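You operate a simulated robot arm through the tools that you are given. There is no shell and no other tool.

Carry out the task below with a simulated robot arm. There is one attempt and no reset: what you move stays moved.

Task
Sweep up the grit, tip it in the scrap bin, shut the lid.
Fine: sweep it into the blue dustpan; bench brush and pan go back; spill nothing.

The check looks at the end state, three seconds after you hand in, the way a careful person would. Anything else that was tipped, shoved, dropped, spilled or broken makes it a failure. A push-on lid holds only when it is set on centred and level and pressed home; a screw cap is set on level and turned clockwise until tight.

Robot
A 6-joint arm with a two-finger gripper, fixed in place. Base frame: the origin is on the floor under the middle of its stand, x ahead of it, y to its left, z up; the work surface is at about z = 85. Units: cm, degrees, N and s.
It reaches about 141.7 cm from its shoulder. Its first joint turns from -166.0 to 166.0 degrees. Payload 3.43 kg.
Tool frame: the origin (TCP) lies between the finger pads and is the grasp point; the fingertips stand 2 cm ahead of it; z points along the fingers, y is the line along which they close. The gripper opens to 19 cm; its body begins 24.8 cm behind the TCP.
Orientation is told as [roll, pitch, yaw] about the base's x, y, z axes, in that order, counted from this pose: with the fingers straight down and closing along the base's y, the tool's x points along the base's -x, its y along +y and its z along -z.

Tools
- The arm moves only by the tool drive_tool. Its argument "increments" is a list of rows, each a list of 7 numbers: the shift along the tool's x, y, z in units of 400 mm (1.0 is 400 mm), then the turn, a rotation vector about the tool's x, y, z in units of 120 degrees (1.0 is 120 degrees), then the opening, from 0 (shut) to 1 (fully open). In form: [[dx, dy, dz, rx, ry, rz, claw], ...]. A call has 1 to 20 rows; each row is the pose to reach, as a shift and turn from the pose commanded when the call began, along the tool's axes at that moment. A call with a number of a shift or a turn outside -1 to 1 is refused whole. Each row takes 0.2 s and may step no farther than 5 cm and 8.6 degrees from the row before; otherwise, or with a gripper value out of range, the whole call is refused. Where a pose cannot be reached the arm comes as near as it can. A force on the tool above 40 N (or 10 N above the force at the start of the call, whichever is more), or a blocked arm, ends the call early, and 0.2 s more pass. Each finger travels about 15.3 cm/s and halts on what it meets, pressing with about 28 N; the grip force reading is that of the motor and also rises with nothing between the fingers. The clock runs only during rows and for 0.2 s after the last one: add rows that repeat a pose to give the fingers time. The reply holds the time, the measured pose of the TCP, the force on the tool along the base axes, the opening and the grip force, in the units named above and with some noise, with the torque about the TCP (base axes, N m) and any sound that the robot's microphone picked up.
- Cameras (640 x 400 px; columns grow to the right, rows downward): "scene" is fixed at [22.08, 49.92, 144.19]; the picture's right is [-0.85, -0.53, 0.00], its down [-0.24, 0.39, -0.89] and it looks along [0.47, -0.75, -0.46] (base axes); focal length 288 px, centre (320, 200). "wrist" rides on the gripper at [7, -0.8, -28.8] in the tool frame; the picture's right is [0.12, 0.99, 0.00], its down [-0.96, 0.12, -0.25] and it looks along [-0.25, 0.03, 0.97] (tool axes); focal length 261 px, centre (320, 200).
- capture(camera): a new picture of that camera. No time passes.
- move_column(by): moves the trunk up (or, below 0, down) by that many cm; the arm rides with it, the base frame stays. It gives what a move gives, with no picture.
- pixel_to_xyz(camera, pixels): for up to 12 pixels [column, row] of the newest picture of that camera ("zoom" is the newest enlarged one), the place [x, y, z] in the base frame of the surface seen there, good to about 0.2 cm. No time passes.
- zoom(camera, box): a new picture of the part [left, top, right, bottom] of that camera's present view, enlarged. No time passes.
- job_done(): hands the job in; it is judged then, once.

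Open the gripper and draw the arm clear of the work before you hand the job in, unless the task says otherwise.

The tools are called as name(argument=value, ...) on one line, values as JSON. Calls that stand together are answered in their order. drive_tool: Moves the arm, as the interface text tells. Its arguments: {"type":"object","properties":{"increments":{"type":"array","items":{"type":"array","items":{"type":"number"}}}},"required":["increments"]} The other tools are called the same way: move_column (by) moves the trunk up or down; capture (camera) takes a picture; pixel_to_xyz (camera, pixels) gives the place of the surface under pixels of a picture; zoom (camera, box) takes an enlarged picture of a part of a camera's view; job_done () hands the job in.

At the start:

```text
t: 0.0
position: [53.09, -51.08, 130.24]
ee_rot: [-0.1, 0.0, 0.0]
force: [0.9, 0.2, -0.5]
wrist_torque: [0.01, 0.02, -0.01]
finger_gap: 19.0
gripper_force: 0.0
trunk travel left (down, up): [-35.0, 9.0]
```

scene: 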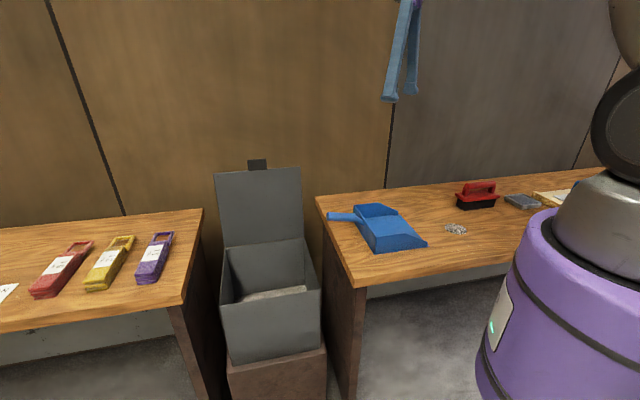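
wrist: 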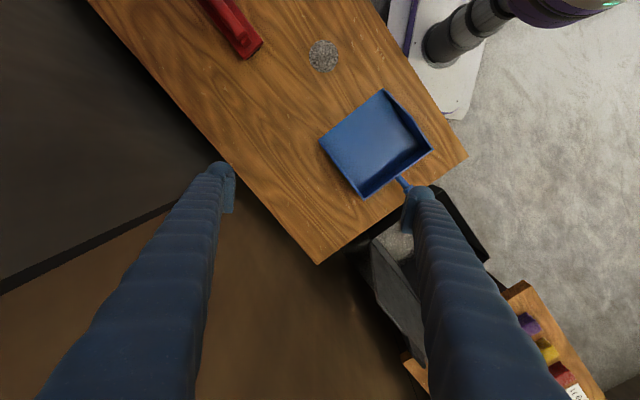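

The scene shows the blue pan near (385,230), the grit at (456,229), the red brush at (477,195) and the open bin at (265,270). I'll zoom in on these to get details before moving.

zoom(camera="scene", box=[310, 160, 550, 310])

zoom(camera="wrist", box=[180, 0, 500, 200])

pixel_to_xyz(camera="scene", pixels=[[456, 229], [330, 216], [363, 218], [427, 243], [376, 252], [357, 206], [380, 204], [477, 186], [457, 207], [496, 206], [460, 184], [494, 183]])

pixel_to_xyz(camera="wrist", pixels=[[323, 55], [384, 89], [320, 142], [363, 197], [432, 150], [400, 180], [375, 140], [262, 45], [245, 58], [230, 20], [318, 263], [467, 156]])

```text
2.67 times, centred on (430, 235) of scene
```

zoom: 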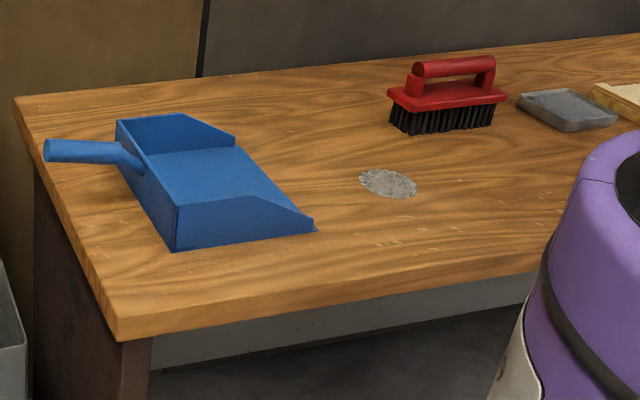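

```text
2.00 times, centred on (340, 100) of wrist
```

zoom: 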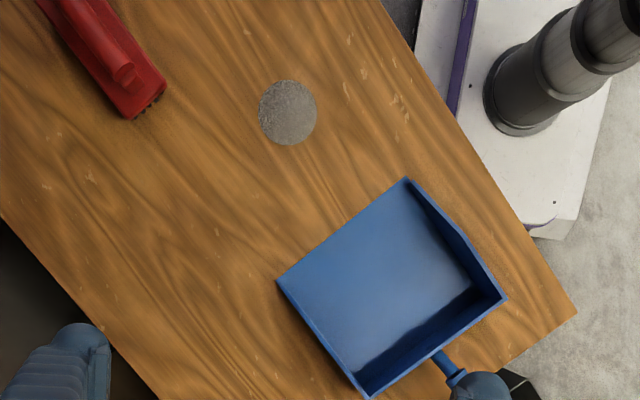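

```text
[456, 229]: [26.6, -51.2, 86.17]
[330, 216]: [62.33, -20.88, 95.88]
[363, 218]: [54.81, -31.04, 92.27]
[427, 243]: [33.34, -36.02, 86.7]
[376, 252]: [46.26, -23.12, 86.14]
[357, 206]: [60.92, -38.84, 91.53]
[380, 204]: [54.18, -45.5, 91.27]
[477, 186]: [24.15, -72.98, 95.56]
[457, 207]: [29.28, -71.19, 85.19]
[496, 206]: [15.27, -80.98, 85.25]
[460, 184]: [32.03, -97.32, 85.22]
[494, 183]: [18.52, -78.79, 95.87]
```

```text
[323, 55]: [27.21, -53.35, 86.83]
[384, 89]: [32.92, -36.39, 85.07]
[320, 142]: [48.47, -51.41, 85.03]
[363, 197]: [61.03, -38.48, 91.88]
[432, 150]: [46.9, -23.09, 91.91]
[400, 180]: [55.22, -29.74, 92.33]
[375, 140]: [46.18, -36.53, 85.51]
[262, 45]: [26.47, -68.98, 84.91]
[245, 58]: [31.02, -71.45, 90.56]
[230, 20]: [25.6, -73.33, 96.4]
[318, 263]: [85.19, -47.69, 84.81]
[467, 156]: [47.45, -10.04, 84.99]
```

The pan's lip runs from about (32.9,-36.4) to (48.5,-51.4) and the grit sits at (27,-53). Next I'll measure the bin, the brush and the rest of the bench.

zoom(camera="scene", box=[190, 140, 350, 390])

pixel_to_xyz(camera="scene", pixels=[[216, 173], [300, 168], [224, 246], [304, 238], [222, 306], [320, 290], [228, 360], [322, 348], [257, 164], [270, 295], [240, 290], [300, 285]])

zoom(camera="scene", box=[430, 160, 590, 260])

zoom(camera="scene", box=[0, 200, 210, 340])

```text
1.60 times, centred on (270, 265) of scene
```

zoom: 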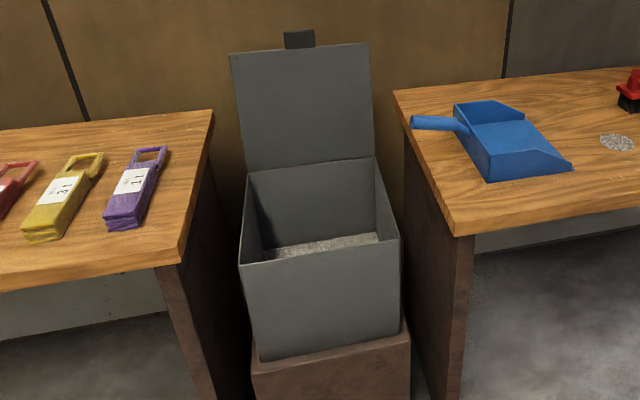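

```text
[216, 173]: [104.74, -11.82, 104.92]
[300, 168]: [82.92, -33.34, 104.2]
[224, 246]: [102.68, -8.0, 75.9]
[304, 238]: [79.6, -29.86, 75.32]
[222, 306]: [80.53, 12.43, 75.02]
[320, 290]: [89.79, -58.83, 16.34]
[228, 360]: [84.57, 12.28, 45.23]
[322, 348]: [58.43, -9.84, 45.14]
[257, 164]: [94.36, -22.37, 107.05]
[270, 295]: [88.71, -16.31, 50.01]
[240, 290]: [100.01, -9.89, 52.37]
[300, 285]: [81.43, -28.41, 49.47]
```

```text
4.00 times, centred on (510, 210) of scene
```

zoom: 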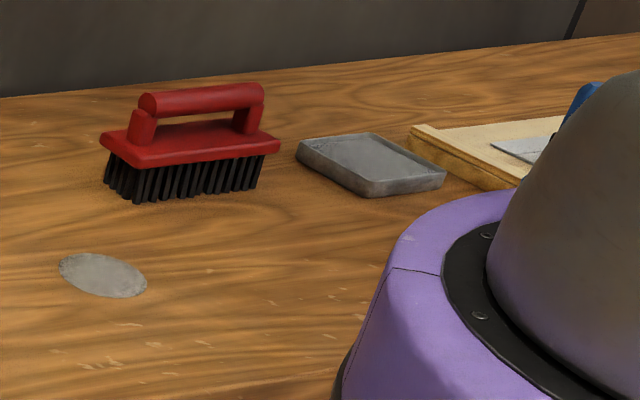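

```text
2.86 times, centred on (105, 270) of scene
```

zoom: 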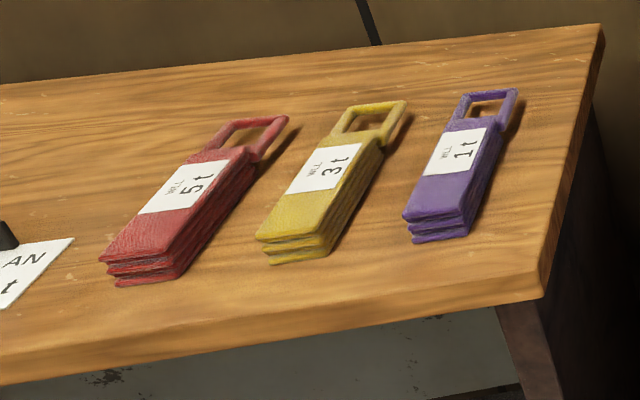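

The bin rim is at z≈75.5 with the hinge at the wall side and the lid standing open to z≈105. The brush's bar appears at z≈96, so I'll zoom in on the brush again to measure its axis precisely.

zoom(camera="scene", box=[430, 170, 526, 230])

zoom(camera="wrist", box=[150, 0, 310, 100])

```text
6.67 times, centred on (478, 200) of scene
```

zoom: 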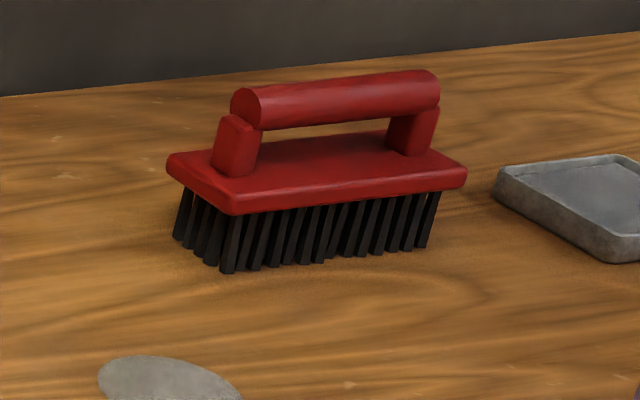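

```text
4.00 times, centred on (230, 50) of wrist
```

zoom: 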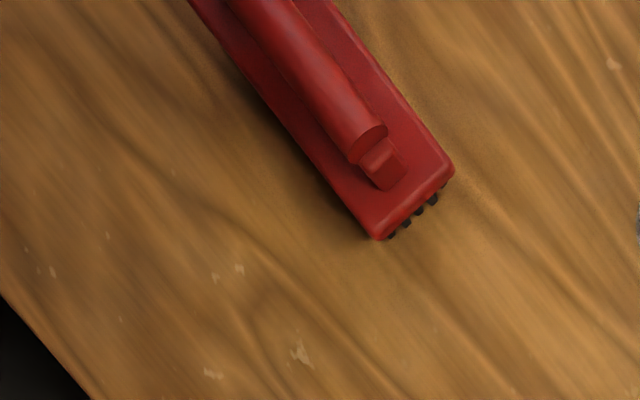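

The bar of the brush is clear and graspable. I'll travel at the present height to above the brush (about x=22, y=-77) and turn 45° so the wrist camera can look straight down on it.

drive_tool(increments=[[0.0775, -0.065, 0, 0, 0, -0.0375, 1], [0.155, -0.13, 0, 0, 0, -0.075, 1], [0.2325, -0.195, 0, 0, 0, -0.1125, 1], [0.31, -0.26, 0, 0, 0, -0.15, 1], [0.3875, -0.325, 0, 0, 0, -0.1875, 1], [0.465, -0.39, 0, 0, 0, -0.225, 1], [0.5425, -0.455, 0, 0, 0, -0.2625, 1], [0.62, -0.52, 0, 0, 0, -0.3, 1], [0.6975, -0.585, 0, 0, 0, -0.3375, 1], [0.775, -0.65, 0, 0, 0, -0.375, 1], [0.775, -0.65, 0, 0, 0, -0.375, 1]])

capture(camera="wrist")

capture(camera="scene")

```text
t: 2.4
position: [22.17, -77.07, 130.23]
ee_rot: [0.0, 0.0, 45.1]
force: [0.3, -0.5, 0.0]
wrist_torque: [-0.02, 0.06, -0.01]
finger_gap: 19.01
gripper_force: 0.1
trunk travel left (down, up): [-35.0, 9.0]
```

```text
taken
```

wrist: 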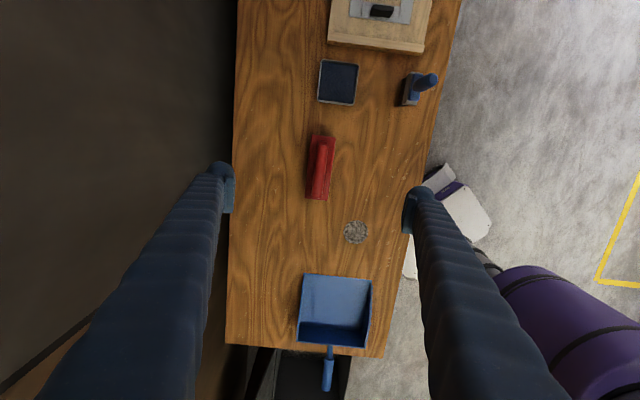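

```text
taken
```

scene: 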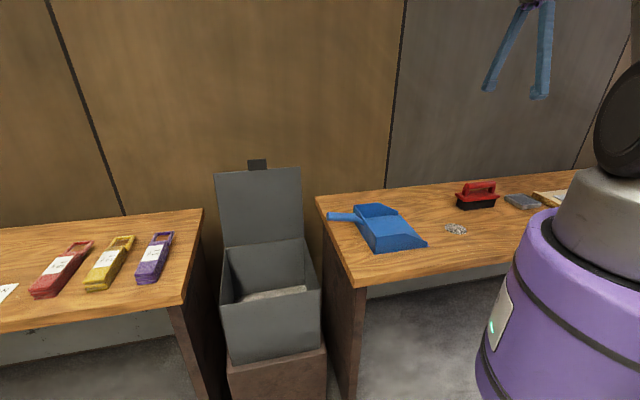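

The overhead view shows the brush at (321,167), grit at (356,232) and pan at (336,312). I'll zoom in for accurate measurements of brush, grit and pan handle.

zoom(camera="wrist", box=[280, 120, 400, 195])

pixel_to_xyz(camera="wrist", pixels=[[324, 145], [320, 190], [312, 136], [335, 136], [307, 198], [326, 199], [356, 232], [345, 232], [367, 232], [356, 221], [356, 243], [322, 167]])

pixel_to_xyz(camera="wrist", pixels=[[303, 276], [371, 281], [368, 348], [298, 341], [330, 349], [330, 360], [327, 388], [328, 370], [336, 300], [336, 279], [340, 272], [352, 277]])

zoom(camera="wrist", box=[280, 210, 400, 285])

zoom(camera="wrist", box=[270, 265, 414, 395])

```text
5.33 times, centred on (340, 158) of wrist
```

zoom: 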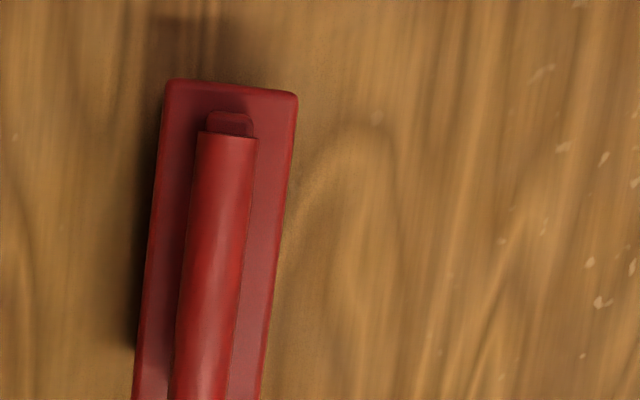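

```text
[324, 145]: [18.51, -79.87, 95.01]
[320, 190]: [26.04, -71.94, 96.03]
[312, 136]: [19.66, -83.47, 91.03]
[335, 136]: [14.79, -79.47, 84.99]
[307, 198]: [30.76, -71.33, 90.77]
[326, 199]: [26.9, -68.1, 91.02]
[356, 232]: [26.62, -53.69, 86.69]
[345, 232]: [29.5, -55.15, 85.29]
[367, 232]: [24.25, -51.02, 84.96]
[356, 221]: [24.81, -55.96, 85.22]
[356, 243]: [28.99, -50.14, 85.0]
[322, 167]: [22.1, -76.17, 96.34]
```

```text
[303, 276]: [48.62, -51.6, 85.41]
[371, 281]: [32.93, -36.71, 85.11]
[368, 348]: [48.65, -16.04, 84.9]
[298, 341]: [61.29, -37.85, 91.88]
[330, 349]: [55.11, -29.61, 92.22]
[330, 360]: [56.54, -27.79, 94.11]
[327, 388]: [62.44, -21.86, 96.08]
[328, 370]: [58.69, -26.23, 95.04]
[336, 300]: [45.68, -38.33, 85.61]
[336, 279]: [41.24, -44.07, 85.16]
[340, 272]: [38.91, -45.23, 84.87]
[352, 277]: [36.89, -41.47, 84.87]
```

```text
5.33 times, centred on (340, 248) of wrist
```

zoom: 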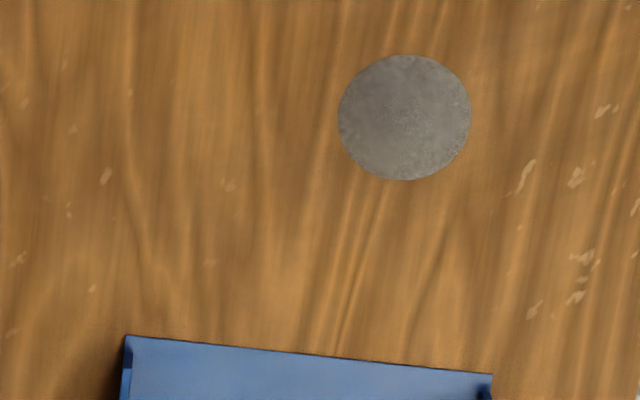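

```text
3.08 times, centred on (342, 330) of wrist
```

zoom: 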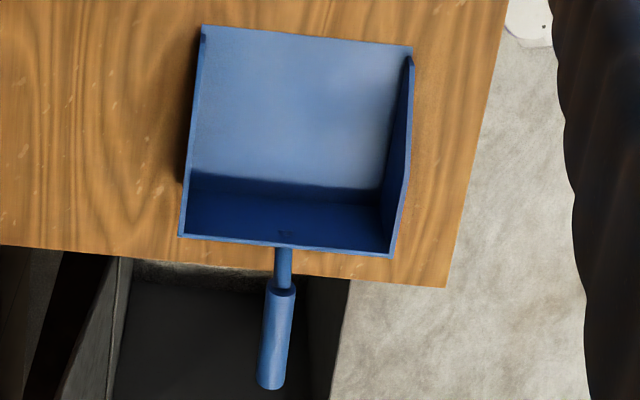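

The brush's bar runs at about 47° through (22.9,-76), pan axis about 46.6°, and the grit mound is centred near (26.9,-53.1) with radius 3.4. I'll look closer at the grit and the pan lip before grasping the brush.

zoom(camera="scene", box=[436, 216, 476, 241])

zoom(camera="scene", box=[320, 190, 432, 260])

zoom(camera="wrist", box=[336, 219, 376, 244])

```text
16.00 times, centred on (456, 228) of scene
```

zoom: 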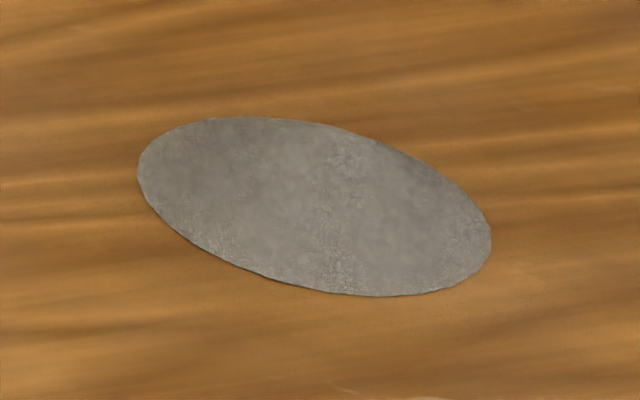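

```text
5.71 times, centred on (376, 225) of scene
```

zoom: 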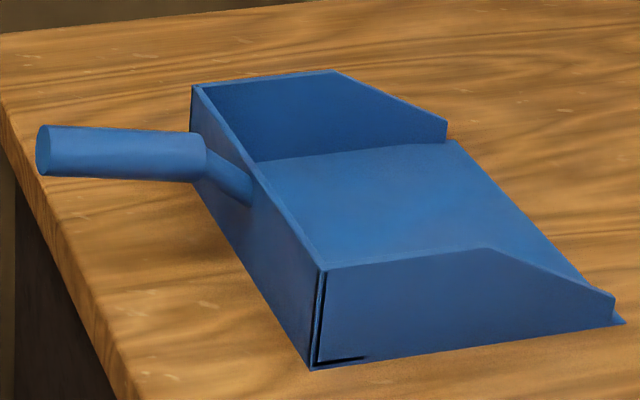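

```text
16.00 times, centred on (356, 232) of wrist
```

zoom: 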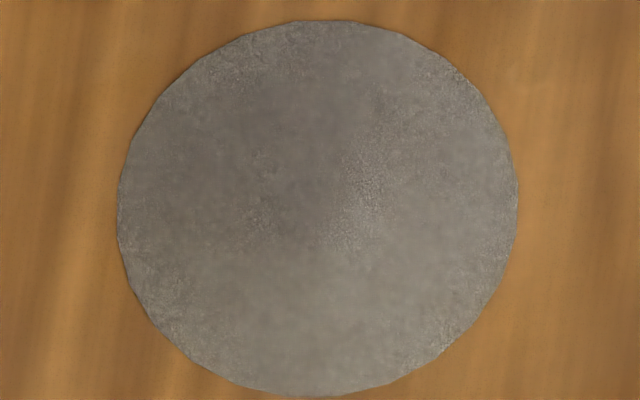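

The grit is a solid mound about 1.7 cm tall. I'll descend over the brush bar at (23.0,-75.3), turned to 47°, stopping at z≈103 with the fingers narrowed to about 10 cm to check the alignment.

drive_tool(increments=[[-0.0455, 0.0168, 0.1, 0, 0, -0.0167, 0.9], [-0.0455, 0.0168, 0.2, 0, 0, -0.0167, 0.8], [-0.0455, 0.0168, 0.3, 0, 0, -0.0167, 0.7], [-0.0455, 0.0168, 0.4, 0, 0, -0.0167, 0.6], [-0.0455, 0.0168, 0.5, 0, 0, -0.0167, 0.5], [-0.0455, 0.0168, 0.6, 0, 0, -0.0167, 0.5], [-0.0455, 0.0168, 0.68, 0, 0, -0.0167, 0.5], [-0.0455, 0.0168, 0.68, 0, 0, -0.0167, 0.5]])

capture(camera="wrist")

zoom(camera="scene", box=[410, 120, 538, 220])

```text
t: 4.2
position: [22.92, -75.43, 103.16]
ee_rot: [0.0, 0.0, 47.0]
force: [0.4, -0.1, -1.0]
wrist_torque: [0.0, 0.03, 0.01]
finger_gap: 9.51
gripper_force: 0.0
trunk travel left (down, up): [-35.0, 9.0]
```

```text
taken
```

wrist: 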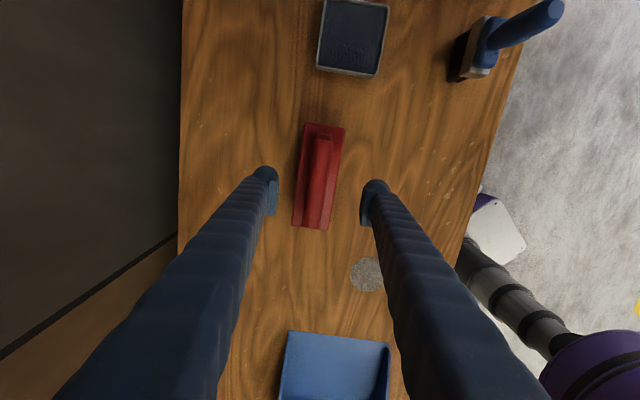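

```text
4.00 times, centred on (474, 170) of scene
```

zoom: 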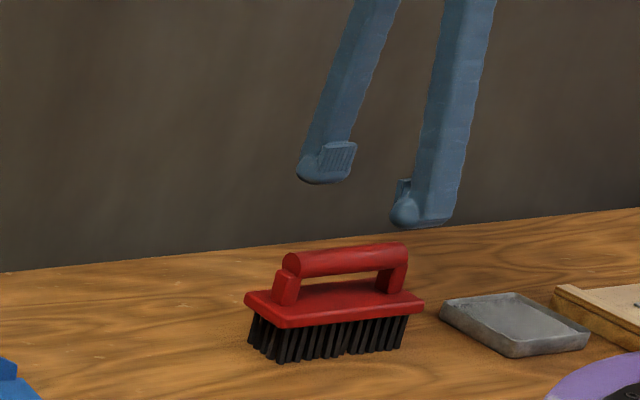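

The fingers straddle the brush, with the bar midway around (317,175). I'll zoom in and measure bar ends now that the camera is nearer.

zoom(camera="wrist", box=[256, 110, 384, 240])

pixel_to_xyz(camera="wrist", pixels=[[322, 142], [316, 200], [305, 127], [343, 131], [294, 222], [326, 226], [319, 170], [310, 190], [320, 190], [330, 150], [315, 150]])

```text
3.08 times, centred on (320, 175) of wrist
```

zoom: 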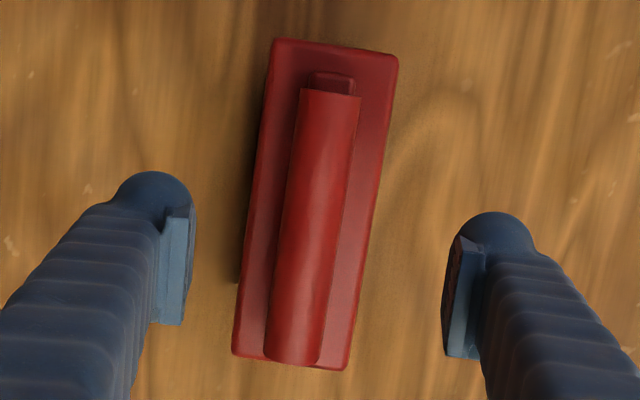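

```text
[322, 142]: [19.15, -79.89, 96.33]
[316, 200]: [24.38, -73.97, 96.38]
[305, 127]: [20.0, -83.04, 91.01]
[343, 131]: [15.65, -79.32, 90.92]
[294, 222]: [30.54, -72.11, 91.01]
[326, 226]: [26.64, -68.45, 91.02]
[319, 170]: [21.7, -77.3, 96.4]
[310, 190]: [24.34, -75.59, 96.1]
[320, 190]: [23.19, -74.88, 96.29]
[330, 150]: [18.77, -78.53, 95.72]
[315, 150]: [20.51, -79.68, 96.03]
```

The bar's axis is at z≈95 and about 0.3 cm to the tool's -y side; long axis around 46°. I'll descend to z=95 with that correction, then close on the bar.

drive_tool(increments=[[0, -0.0075, 0.07, 0, 0, 0.005, 0.45], [0, -0.0075, 0.14, 0, 0, 0.005, 0.4], [0, -0.0075, 0.204, 0, 0, 0.005, 0.35], [0, -0.0075, 0.204, 0, 0, 0.005, 0.35]])

zoom(camera="wrist", box=[240, 110, 400, 260])

zoom(camera="scene", box=[410, 120, 538, 220])

```text
t: 5.2
position: [23.17, -75.46, 95.02]
ee_rot: [0.0, 0.0, 46.4]
force: [0.3, -0.4, 0.7]
wrist_torque: [0.01, 0.02, -0.02]
finger_gap: 6.65
gripper_force: 0.1
trunk travel left (down, up): [-35.0, 9.0]
```

```text
2.67 times, centred on (320, 185) of wrist
```

zoom: 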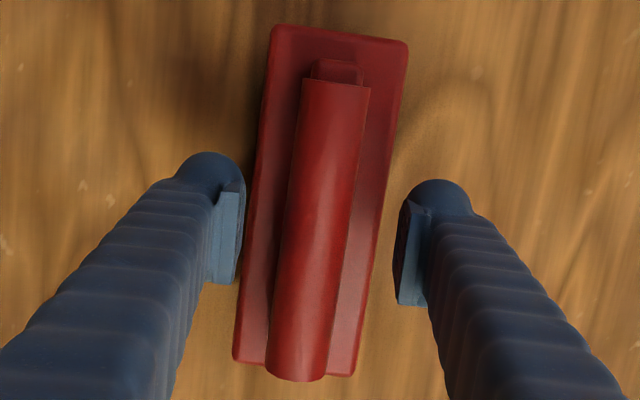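

```text
4.00 times, centred on (474, 170) of scene
```

zoom: 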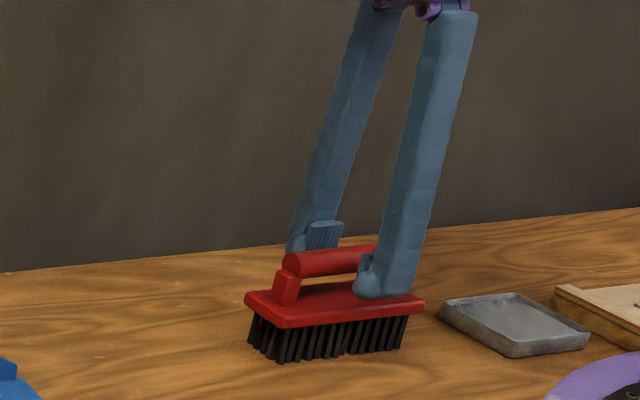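

The fingers are around the bar at (322,190) in the wrist view. I'll close onto the bar.

drive_tool(increments=[[0, 0, 0, 0, 0, 0, 0.25], [0, 0, 0, 0, 0, 0, 0.15], [0, 0, 0, 0, 0, 0, 0.0], [0, 0, 0, 0, 0, 0, 0.0], [0, 0, 0, 0, 0, 0, 0.0]])

zoom(camera="wrist", box=[240, 110, 400, 260])

zoom(camera="scene", box=[410, 120, 538, 220])

```text
t: 6.4
position: [23.15, -75.39, 95.05]
ee_rot: [0.0, 0.0, 46.4]
force: [0.3, -0.7, -0.3]
wrist_torque: [-0.01, 0.04, -0.02]
finger_gap: 2.41
gripper_force: 28.5
trunk travel left (down, up): [-35.0, 9.0]
```

```text
2.67 times, centred on (320, 185) of wrist
```

zoom: 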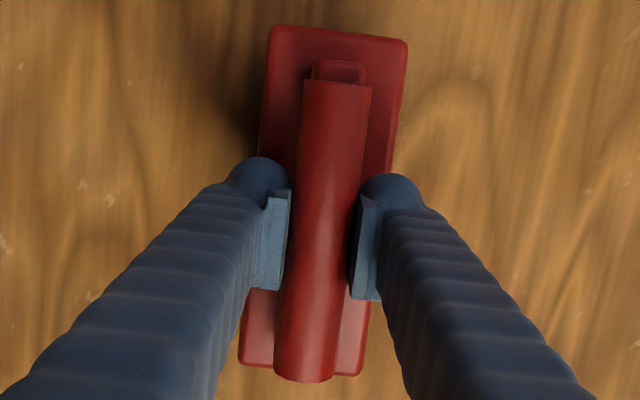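

```text
4.00 times, centred on (474, 170) of scene
```

zoom: 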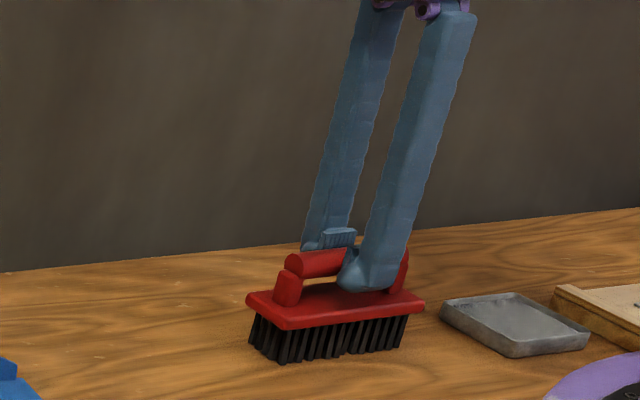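

The grip holds at a gap of 2.41 cm on the bar at (23.15,-75.4,95.05), yaw 46.4 — I'll remember this as the brush's home pose. I'll lift 8 cm and check how the brush hangs.

drive_tool(increments=[[0, 0, -0.03, 0, 0, 0, 0], [0, 0, -0.08, 0, 0, 0, 0], [0, 0, -0.14, 0, 0, 0, 0], [0, 0, -0.2, 0, 0, 0, 0], [0, 0, -0.2, 0, 0, 0, 0]])

zoom(camera="wrist", box=[240, 110, 400, 260])

zoom(camera="scene", box=[410, 120, 538, 220])

```text
t: 7.6
position: [23.18, -75.43, 102.81]
ee_rot: [0.1, 0.1, 46.5]
force: [0.6, -0.2, -2.3]
wrist_torque: [0.01, 0.0, 0.0]
finger_gap: 2.41
gripper_force: 27.7
trunk travel left (down, up): [-35.0, 9.0]
```

```text
2.67 times, centred on (320, 185) of wrist
```

zoom: 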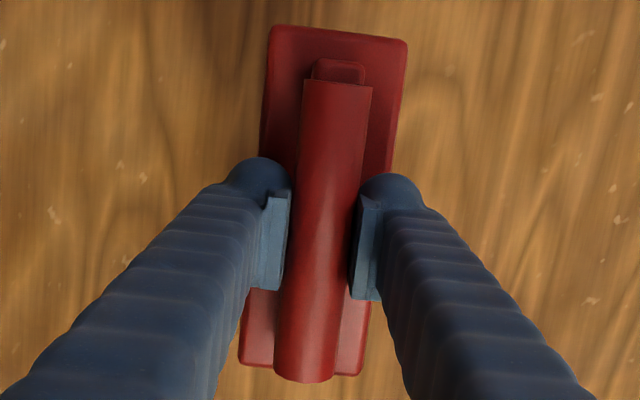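

```text
4.00 times, centred on (474, 170) of scene
```

zoom: 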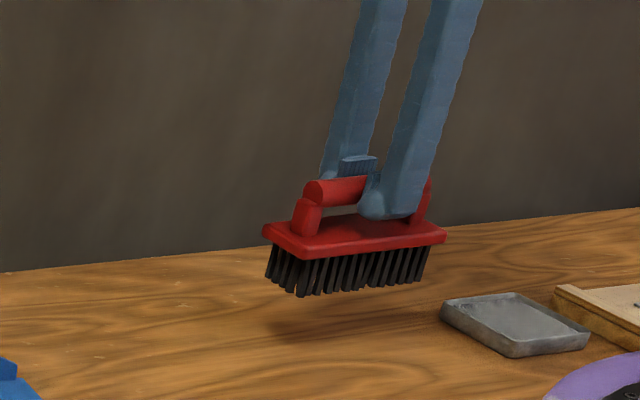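

The brush hangs level and the grip is steady. I'll turn it 90° so its long side faces the pan and move it behind the grit, at about (22.2,-60.2), still 8 cm up.

drive_tool(increments=[[-0.0216, 0.0233, 0, 0, 0, 0.0624, 0], [-0.0432, 0.0465, 0, 0, 0, 0.1248, 0], [-0.0648, 0.0698, 0, 0, 0, 0.1873, 0], [-0.0863, 0.093, 0, 0, 0, 0.2497, 0], [-0.1079, 0.1163, 0, 0, 0, 0.3121, 0], [-0.1295, 0.1395, 0, 0, 0, 0.3745, 0], [-0.1511, 0.1628, 0, 0, 0, 0.4369, 0], [-0.1727, 0.186, 0, 0, 0, 0.4993, 0], [-0.1943, 0.2093, 0, 0, 0, 0.5618, 0], [-0.2158, 0.2325, 0, 0, 0, 0.6242, 0], [-0.2374, 0.2558, 0, 0, 0, 0.6866, 0], [-0.259, 0.279, 0, 0, 0, 0.749, 0], [-0.259, 0.279, 0, 0, 0, 0.749, 0]])

capture(camera="wrist")

capture(camera="scene")

```text
t: 10.4
position: [22.21, -60.21, 102.98]
ee_rot: [0.1, 0.0, -43.6]
force: [0.2, 0.7, -1.3]
wrist_torque: [0.01, 0.01, -0.01]
finger_gap: 2.4
gripper_force: 27.4
trunk travel left (down, up): [-35.0, 9.0]
```

```text
taken
```

wrist: 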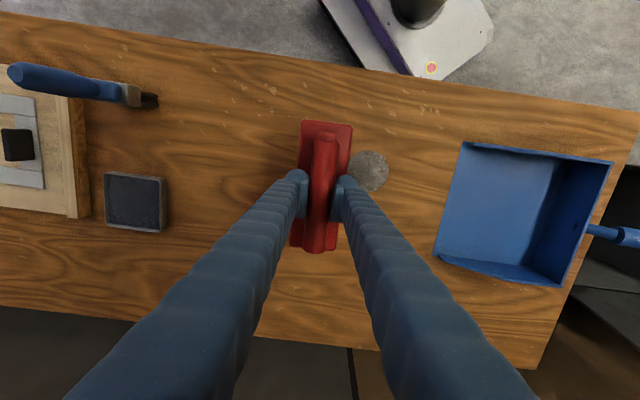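

```text
taken
```

scene: 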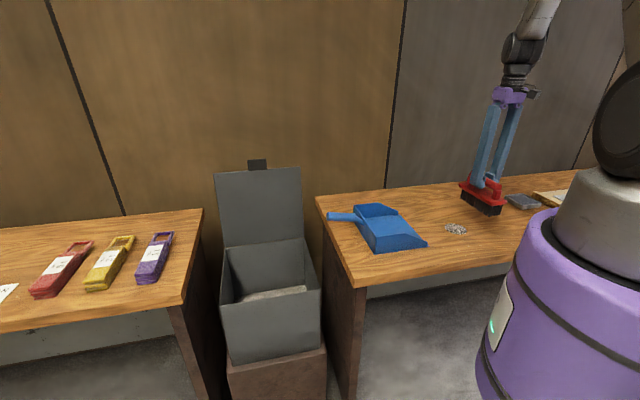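

The brush is now behind the grit (grit at (368,172), brush end at (325,122)). I'll check positions of grit, brush block corners and pan lip in this view.

pixel_to_xyz(camera="wrist", pixels=[[368, 153], [368, 191], [389, 172], [369, 172], [303, 121], [351, 124], [337, 248], [463, 142], [435, 256], [612, 160], [560, 284]])

zoom(camera="wrist", box=[280, 100, 440, 260])

zoom(camera="scene", box=[410, 160, 538, 240])

```text
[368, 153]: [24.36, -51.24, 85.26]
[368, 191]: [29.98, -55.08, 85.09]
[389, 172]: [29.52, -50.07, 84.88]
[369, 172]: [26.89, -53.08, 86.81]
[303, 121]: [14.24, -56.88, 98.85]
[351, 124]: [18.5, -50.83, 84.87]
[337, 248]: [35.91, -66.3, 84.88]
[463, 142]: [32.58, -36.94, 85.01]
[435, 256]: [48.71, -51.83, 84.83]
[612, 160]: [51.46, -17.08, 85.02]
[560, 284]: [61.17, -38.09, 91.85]
```

```text
2.50 times, centred on (360, 180) of wrist
```

zoom: 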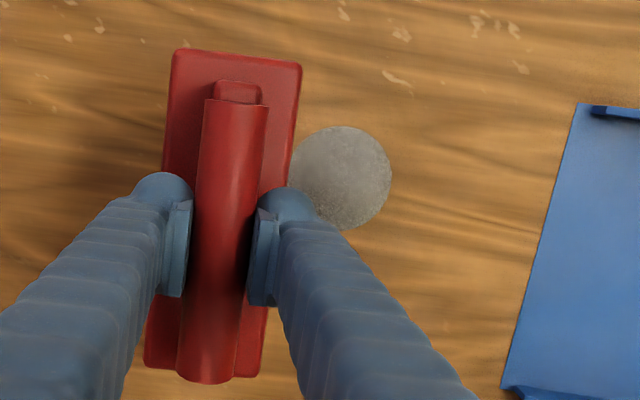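

```text
5.00 times, centred on (474, 200) of scene
```

zoom: 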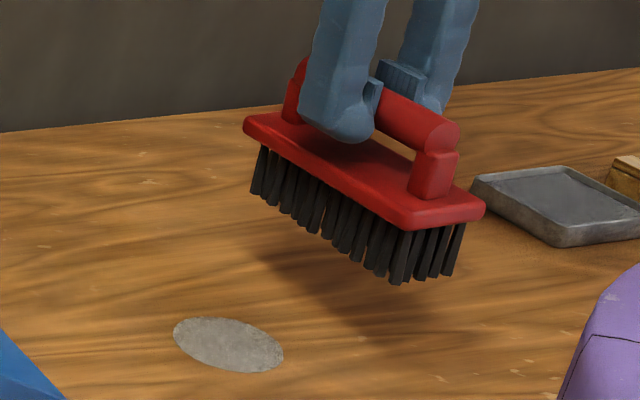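

The brush front sits ~2 cm behind the mound edge and spans q 49–66 while the mound spans 53–60. I'll lower the bristles 8 cm to the bench.

drive_tool(increments=[[0, 0, 0.07, 0, 0, 0, 0], [0, 0, 0.14, 0, 0, 0, 0], [0, 0, 0.18, 0, 0, 0, 0], [0, 0, 0.195, 0, 0, 0, 0], [0, 0, 0.2, 0, 0, 0, 0], [0, 0, 0.2, 0, 0, 0, 0]])

capture(camera="wrist")

zoom(camera="scene", box=[410, 160, 538, 240])

```text
t: 11.8
position: [22.2, -60.31, 95.09]
ee_rot: [0.1, 0.0, -43.5]
force: [-0.9, -1.0, 3.8]
wrist_torque: [0.12, 0.14, 0.02]
finger_gap: 2.39
gripper_force: 27.8
trunk travel left (down, up): [-35.0, 9.0]
```

```text
taken
```

wrist: 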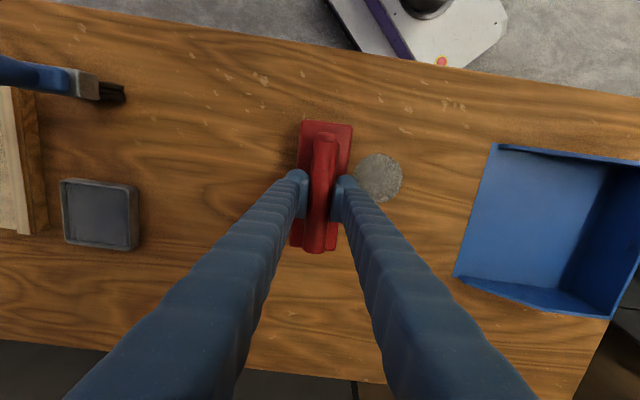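

```text
5.00 times, centred on (474, 200) of scene
```

zoom: 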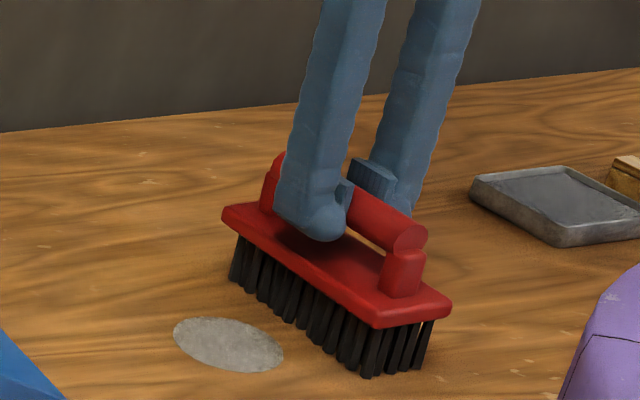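

The bristles touch with 3.8 N. I'll sweep slowly the first 8 cm toward the pan with a slight drift toward the pan's centre line, then look at how the grit behaves.

drive_tool(increments=[[-0.0017, 0.02, 0, 0, 0, 0, 0], [-0.0034, 0.04, 0, 0, 0, 0, 0], [-0.005, 0.06, 0, 0, 0, 0, 0], [-0.0067, 0.08, 0, 0, 0, 0, 0], [-0.0084, 0.1, 0, 0, 0, 0, 0], [-0.01, 0.12, 0, 0, 0, 0, 0], [-0.0117, 0.14, 0, 0, 0, 0, 0], [-0.0134, 0.16, 0, 0, 0, 0, 0], [-0.015, 0.18, 0, 0, 0, 0, 0], [-0.0167, 0.2, 0, 0, 0, 0, 0]])

capture(camera="wrist")

zoom(camera="scene", box=[390, 160, 518, 250])

```text
t: 14.0
position: [28.22, -54.72, 94.94]
ee_rot: [0.0, 0.2, -43.5]
force: [-5.0, 5.9, 17.5]
wrist_torque: [0.03, -0.1, 0.01]
finger_gap: 2.38
gripper_force: 28.4
trunk travel left (down, up): [-35.0, 9.0]
```

```text
taken
```

wrist: 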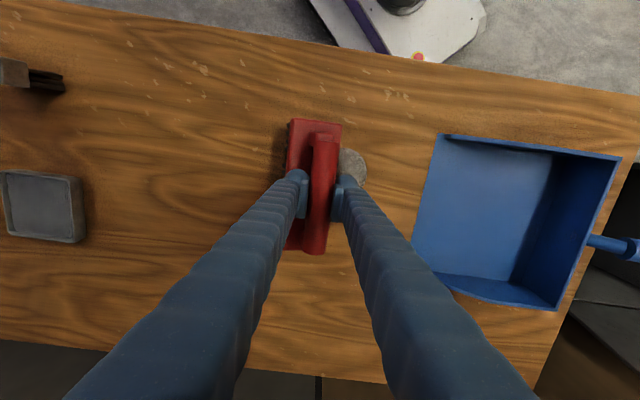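

```text
4.44 times, centred on (454, 205) of scene
```

zoom: 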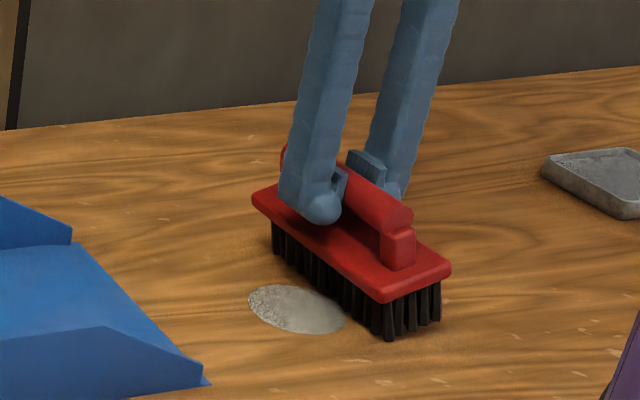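

The brush has tilted a little in the grip (block lagging left of the bar) and the down-force rose to 17.5 N, while the mound has moved with the brush. I'll look closer at tilt and mound position.

zoom(camera="wrist", box=[260, 100, 420, 260])

pixel_to_xyz(camera="wrist", pixels=[[353, 150], [367, 166], [355, 165], [362, 185], [293, 121], [342, 125], [301, 248], [290, 245], [445, 135], [414, 250]])

zoom(camera="scene", box=[430, 180, 494, 245])

```text
2.50 times, centred on (340, 180) of wrist
```

zoom: 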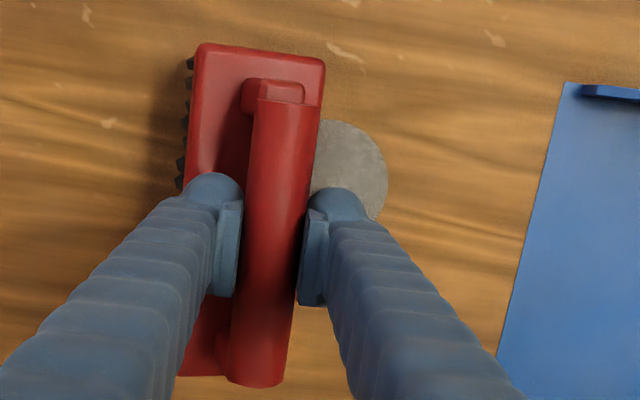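

```text
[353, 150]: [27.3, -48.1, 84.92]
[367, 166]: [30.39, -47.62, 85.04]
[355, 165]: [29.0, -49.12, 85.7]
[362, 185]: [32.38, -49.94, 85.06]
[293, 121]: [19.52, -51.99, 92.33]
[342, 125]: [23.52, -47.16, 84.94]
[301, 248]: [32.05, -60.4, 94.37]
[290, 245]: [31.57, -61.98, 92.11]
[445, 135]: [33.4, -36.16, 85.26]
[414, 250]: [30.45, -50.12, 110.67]
```

```text
6.15 times, centred on (462, 212) of scene
```

zoom: 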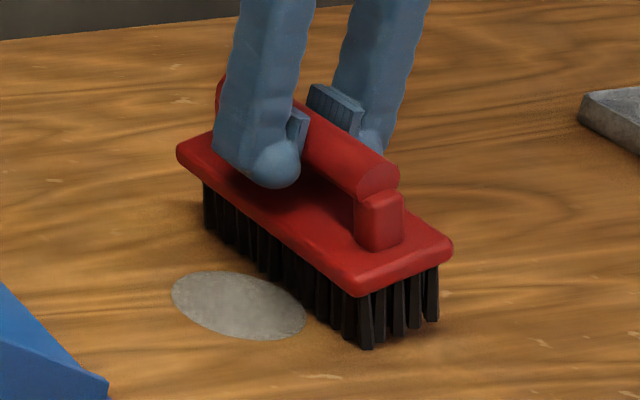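

The brush leans back about 12–15°, so its front bristle edge is now lowest and pressing hard; the mound's front edge has advanced to p≈-13.7. I'll ease up 0.2 cm and continue another 4 cm, watching the force.

drive_tool(increments=[[0, 0, -0.005, 0, 0, 0, 0], [-0.0017, 0.02, -0.005, 0, 0, 0, 0], [-0.0034, 0.04, -0.005, 0, 0, 0, 0], [-0.005, 0.06, -0.005, 0, 0, 0, 0], [-0.0067, 0.08, -0.005, 0, 0, 0, 0], [-0.0084, 0.1, -0.005, 0, 0, 0, 0]])

zoom(camera="wrist", box=[260, 100, 420, 260])

zoom(camera="scene", box=[410, 180, 490, 245])

```text
t: 15.4
position: [31.18, -52.28, 95.23]
ee_rot: [-0.1, 0.0, -43.5]
force: [0.0, 0.3, -2.0]
wrist_torque: [-0.01, 0.0, -0.02]
finger_gap: 2.36
gripper_force: 28.4
trunk travel left (down, up): [-35.0, 9.0]
```

```text
2.50 times, centred on (340, 180) of wrist
```

zoom: 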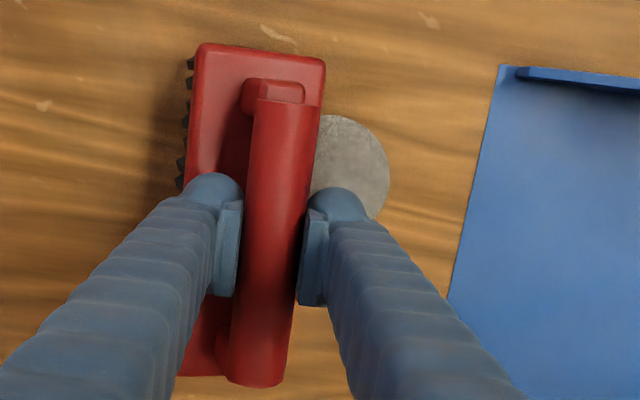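

```text
6.15 times, centred on (450, 212) of scene
```

zoom: 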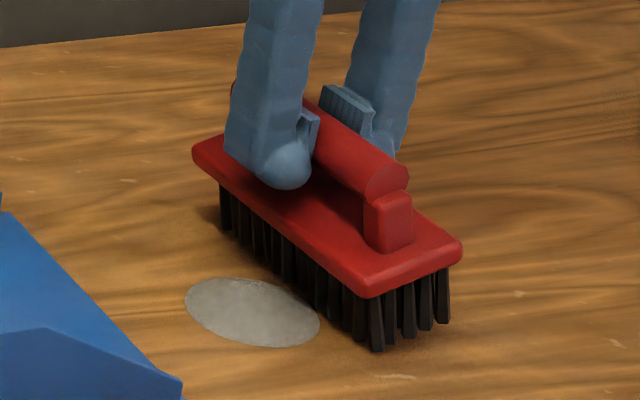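

Now the bristles skim the bench without load and the mound moves along intact. I'll continue 5.6 cm so that the mound's front edge reaches the pan lip, then check.

drive_tool(increments=[[-0.0017, 0.02, 0.002, 0, 0, 0, 0], [-0.0034, 0.04, 0.002, 0, 0, 0, 0], [-0.005, 0.06, 0.002, 0, 0, 0, 0], [-0.0067, 0.08, 0.002, 0, 0, 0, 0], [-0.0084, 0.1, 0.002, 0, 0, 0, 0], [-0.01, 0.12, 0.002, 0, 0, 0, 0], [-0.0117, 0.14, 0.002, 0, 0, 0, 0]])

capture(camera="wrist")

zoom(camera="scene", box=[390, 180, 490, 250])

```text
t: 17.0
position: [35.53, -48.64, 95.1]
ee_rot: [0.0, 0.0, -43.5]
force: [-0.3, -0.9, -2.4]
wrist_torque: [0.07, -0.04, -0.03]
finger_gap: 2.37
gripper_force: 27.6
trunk travel left (down, up): [-35.0, 9.0]
```

```text
taken
```

wrist: 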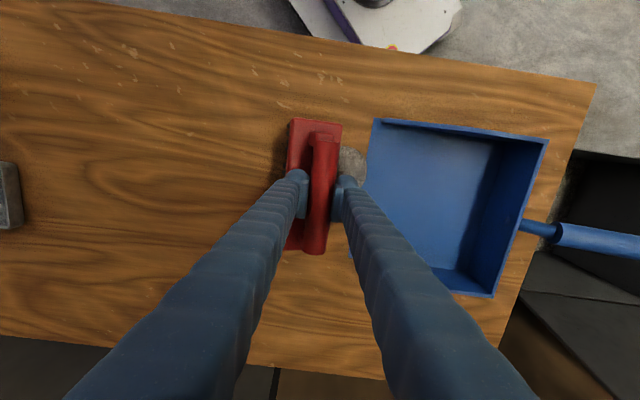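

```text
5.71 times, centred on (440, 215) of scene
```

zoom: 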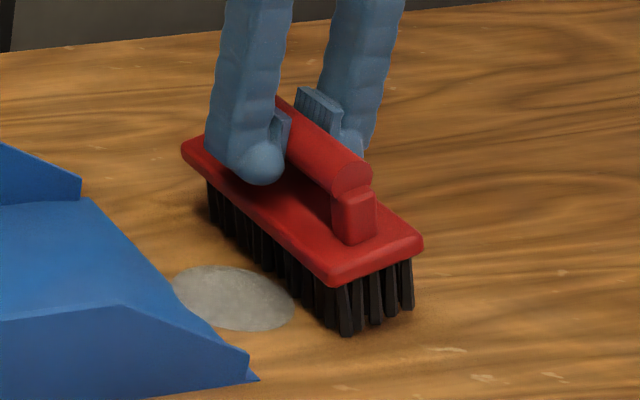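

The mound's front is right at the pan lip (350,160 in the wrist view). I'll push on 5 cm so the mound rides over the lip, still skimming the bench.

drive_tool(increments=[[-0.001, 0.02, 0, 0, 0, 0, 0], [-0.002, 0.04, 0, 0, 0, 0, 0], [-0.003, 0.06, 0, 0, 0, 0, 0], [-0.004, 0.08, 0, 0, 0, 0, 0], [-0.005, 0.1, 0, 0, 0, 0, 0], [-0.006, 0.12, 0, 0, 0, 0, 0]])

capture(camera="wrist")

zoom(camera="scene", box=[380, 180, 480, 250])

```text
t: 18.4
position: [39.0, -45.15, 95.16]
ee_rot: [-0.1, 0.0, -43.4]
force: [0.3, -0.3, -2.4]
wrist_torque: [0.01, 0.01, 0.02]
finger_gap: 2.41
gripper_force: 27.4
trunk travel left (down, up): [-35.0, 9.0]
```

```text
taken
```

wrist: 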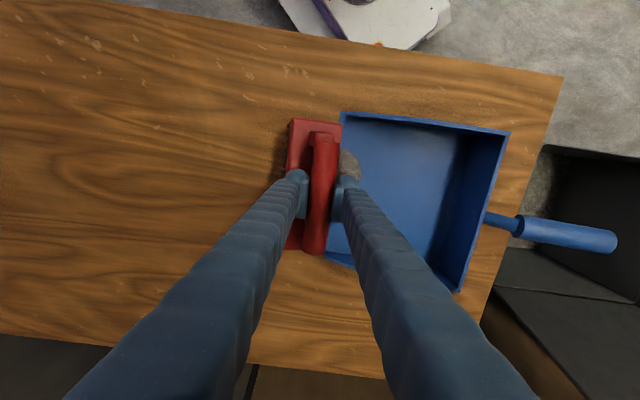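

```text
5.71 times, centred on (430, 215) of scene
```

zoom: 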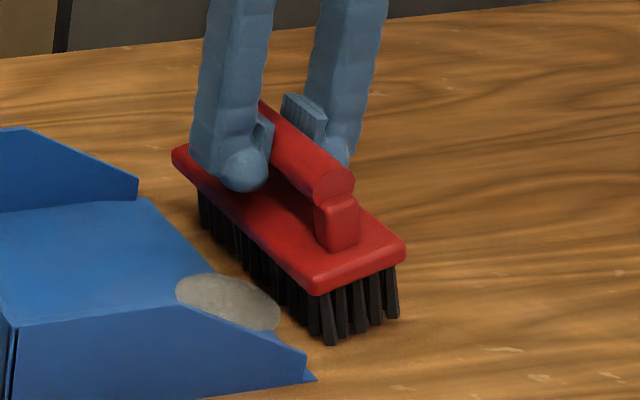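

The mound is riding onto the pan floor. I'll raise the brush 0.5 cm to clear the lip and keep sweeping to carry the mound in.

drive_tool(increments=[[-0.001, 0.015, -0.006, 0, 0, 0, 0], [-0.002, 0.03, -0.0125, 0, 0, 0, 0], [-0.003, 0.05, -0.0125, 0, 0, 0, 0], [-0.004, 0.07, -0.0125, 0, 0, 0, 0], [-0.005, 0.09, -0.0125, 0, 0, 0, 0], [-0.006, 0.11, -0.0125, 0, 0, 0, 0]])

capture(camera="wrist")

zoom(camera="scene", box=[370, 180, 470, 250])

```text
t: 19.8
position: [42.12, -42.13, 95.48]
ee_rot: [0.0, 0.1, -43.4]
force: [0.8, -0.4, -2.1]
wrist_torque: [0.03, 0.0, 0.0]
finger_gap: 2.37
gripper_force: 28.2
trunk travel left (down, up): [-35.0, 9.0]
```

```text
taken
```

wrist: 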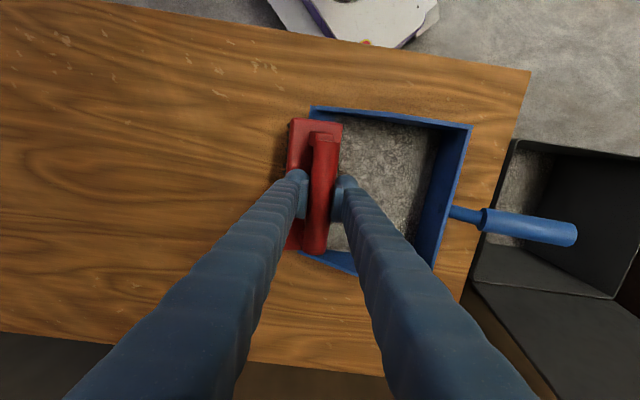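

```text
5.71 times, centred on (420, 215) of scene
```

zoom: 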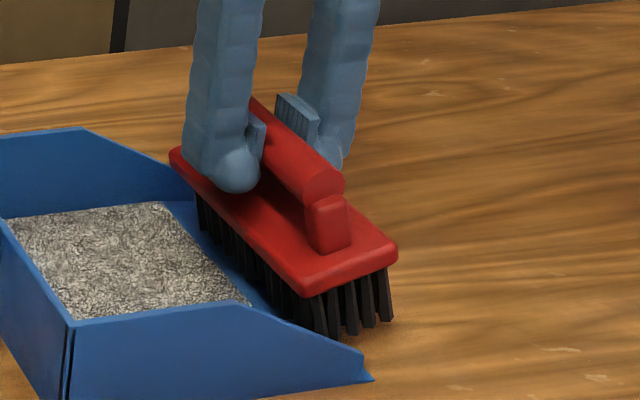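

The grit now shows as a layer on the pan floor (370,180 in wrist view). I'll lift the brush straight up 10 cm and inspect for remains.

drive_tool(increments=[[0, 0, -0.04, 0, 0, 0, 0], [0, 0, -0.1, 0, 0, 0, 0], [0, 0, -0.17, 0, 0, 0, 0], [0, 0, -0.25, 0, 0, 0, 0], [0, 0, -0.25, 0, 0, 0, 0]])

capture(camera="wrist")

capture(camera="scene")

zoom(camera="scene", box=[320, 180, 500, 270])

```text
t: 21.0
position: [42.33, -42.33, 105.44]
ee_rot: [0.0, 0.1, -43.5]
force: [0.6, -0.6, -2.7]
wrist_torque: [0.01, -0.01, -0.02]
finger_gap: 2.37
gripper_force: 27.9
trunk travel left (down, up): [-35.0, 9.0]
```

```text
taken
```

wrist: 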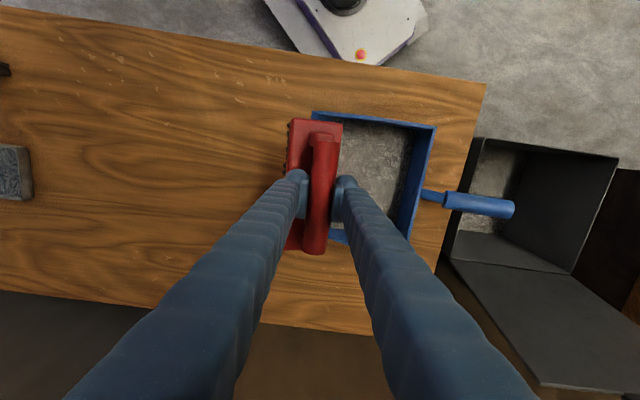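

```text
taken
```

scene: 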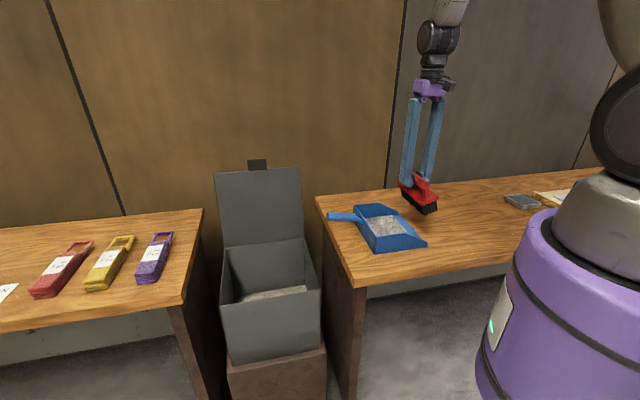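

```text
3.56 times, centred on (410, 225) of scene
```

zoom: 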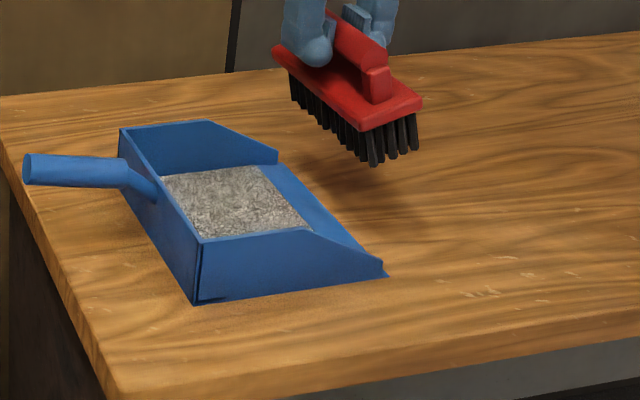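

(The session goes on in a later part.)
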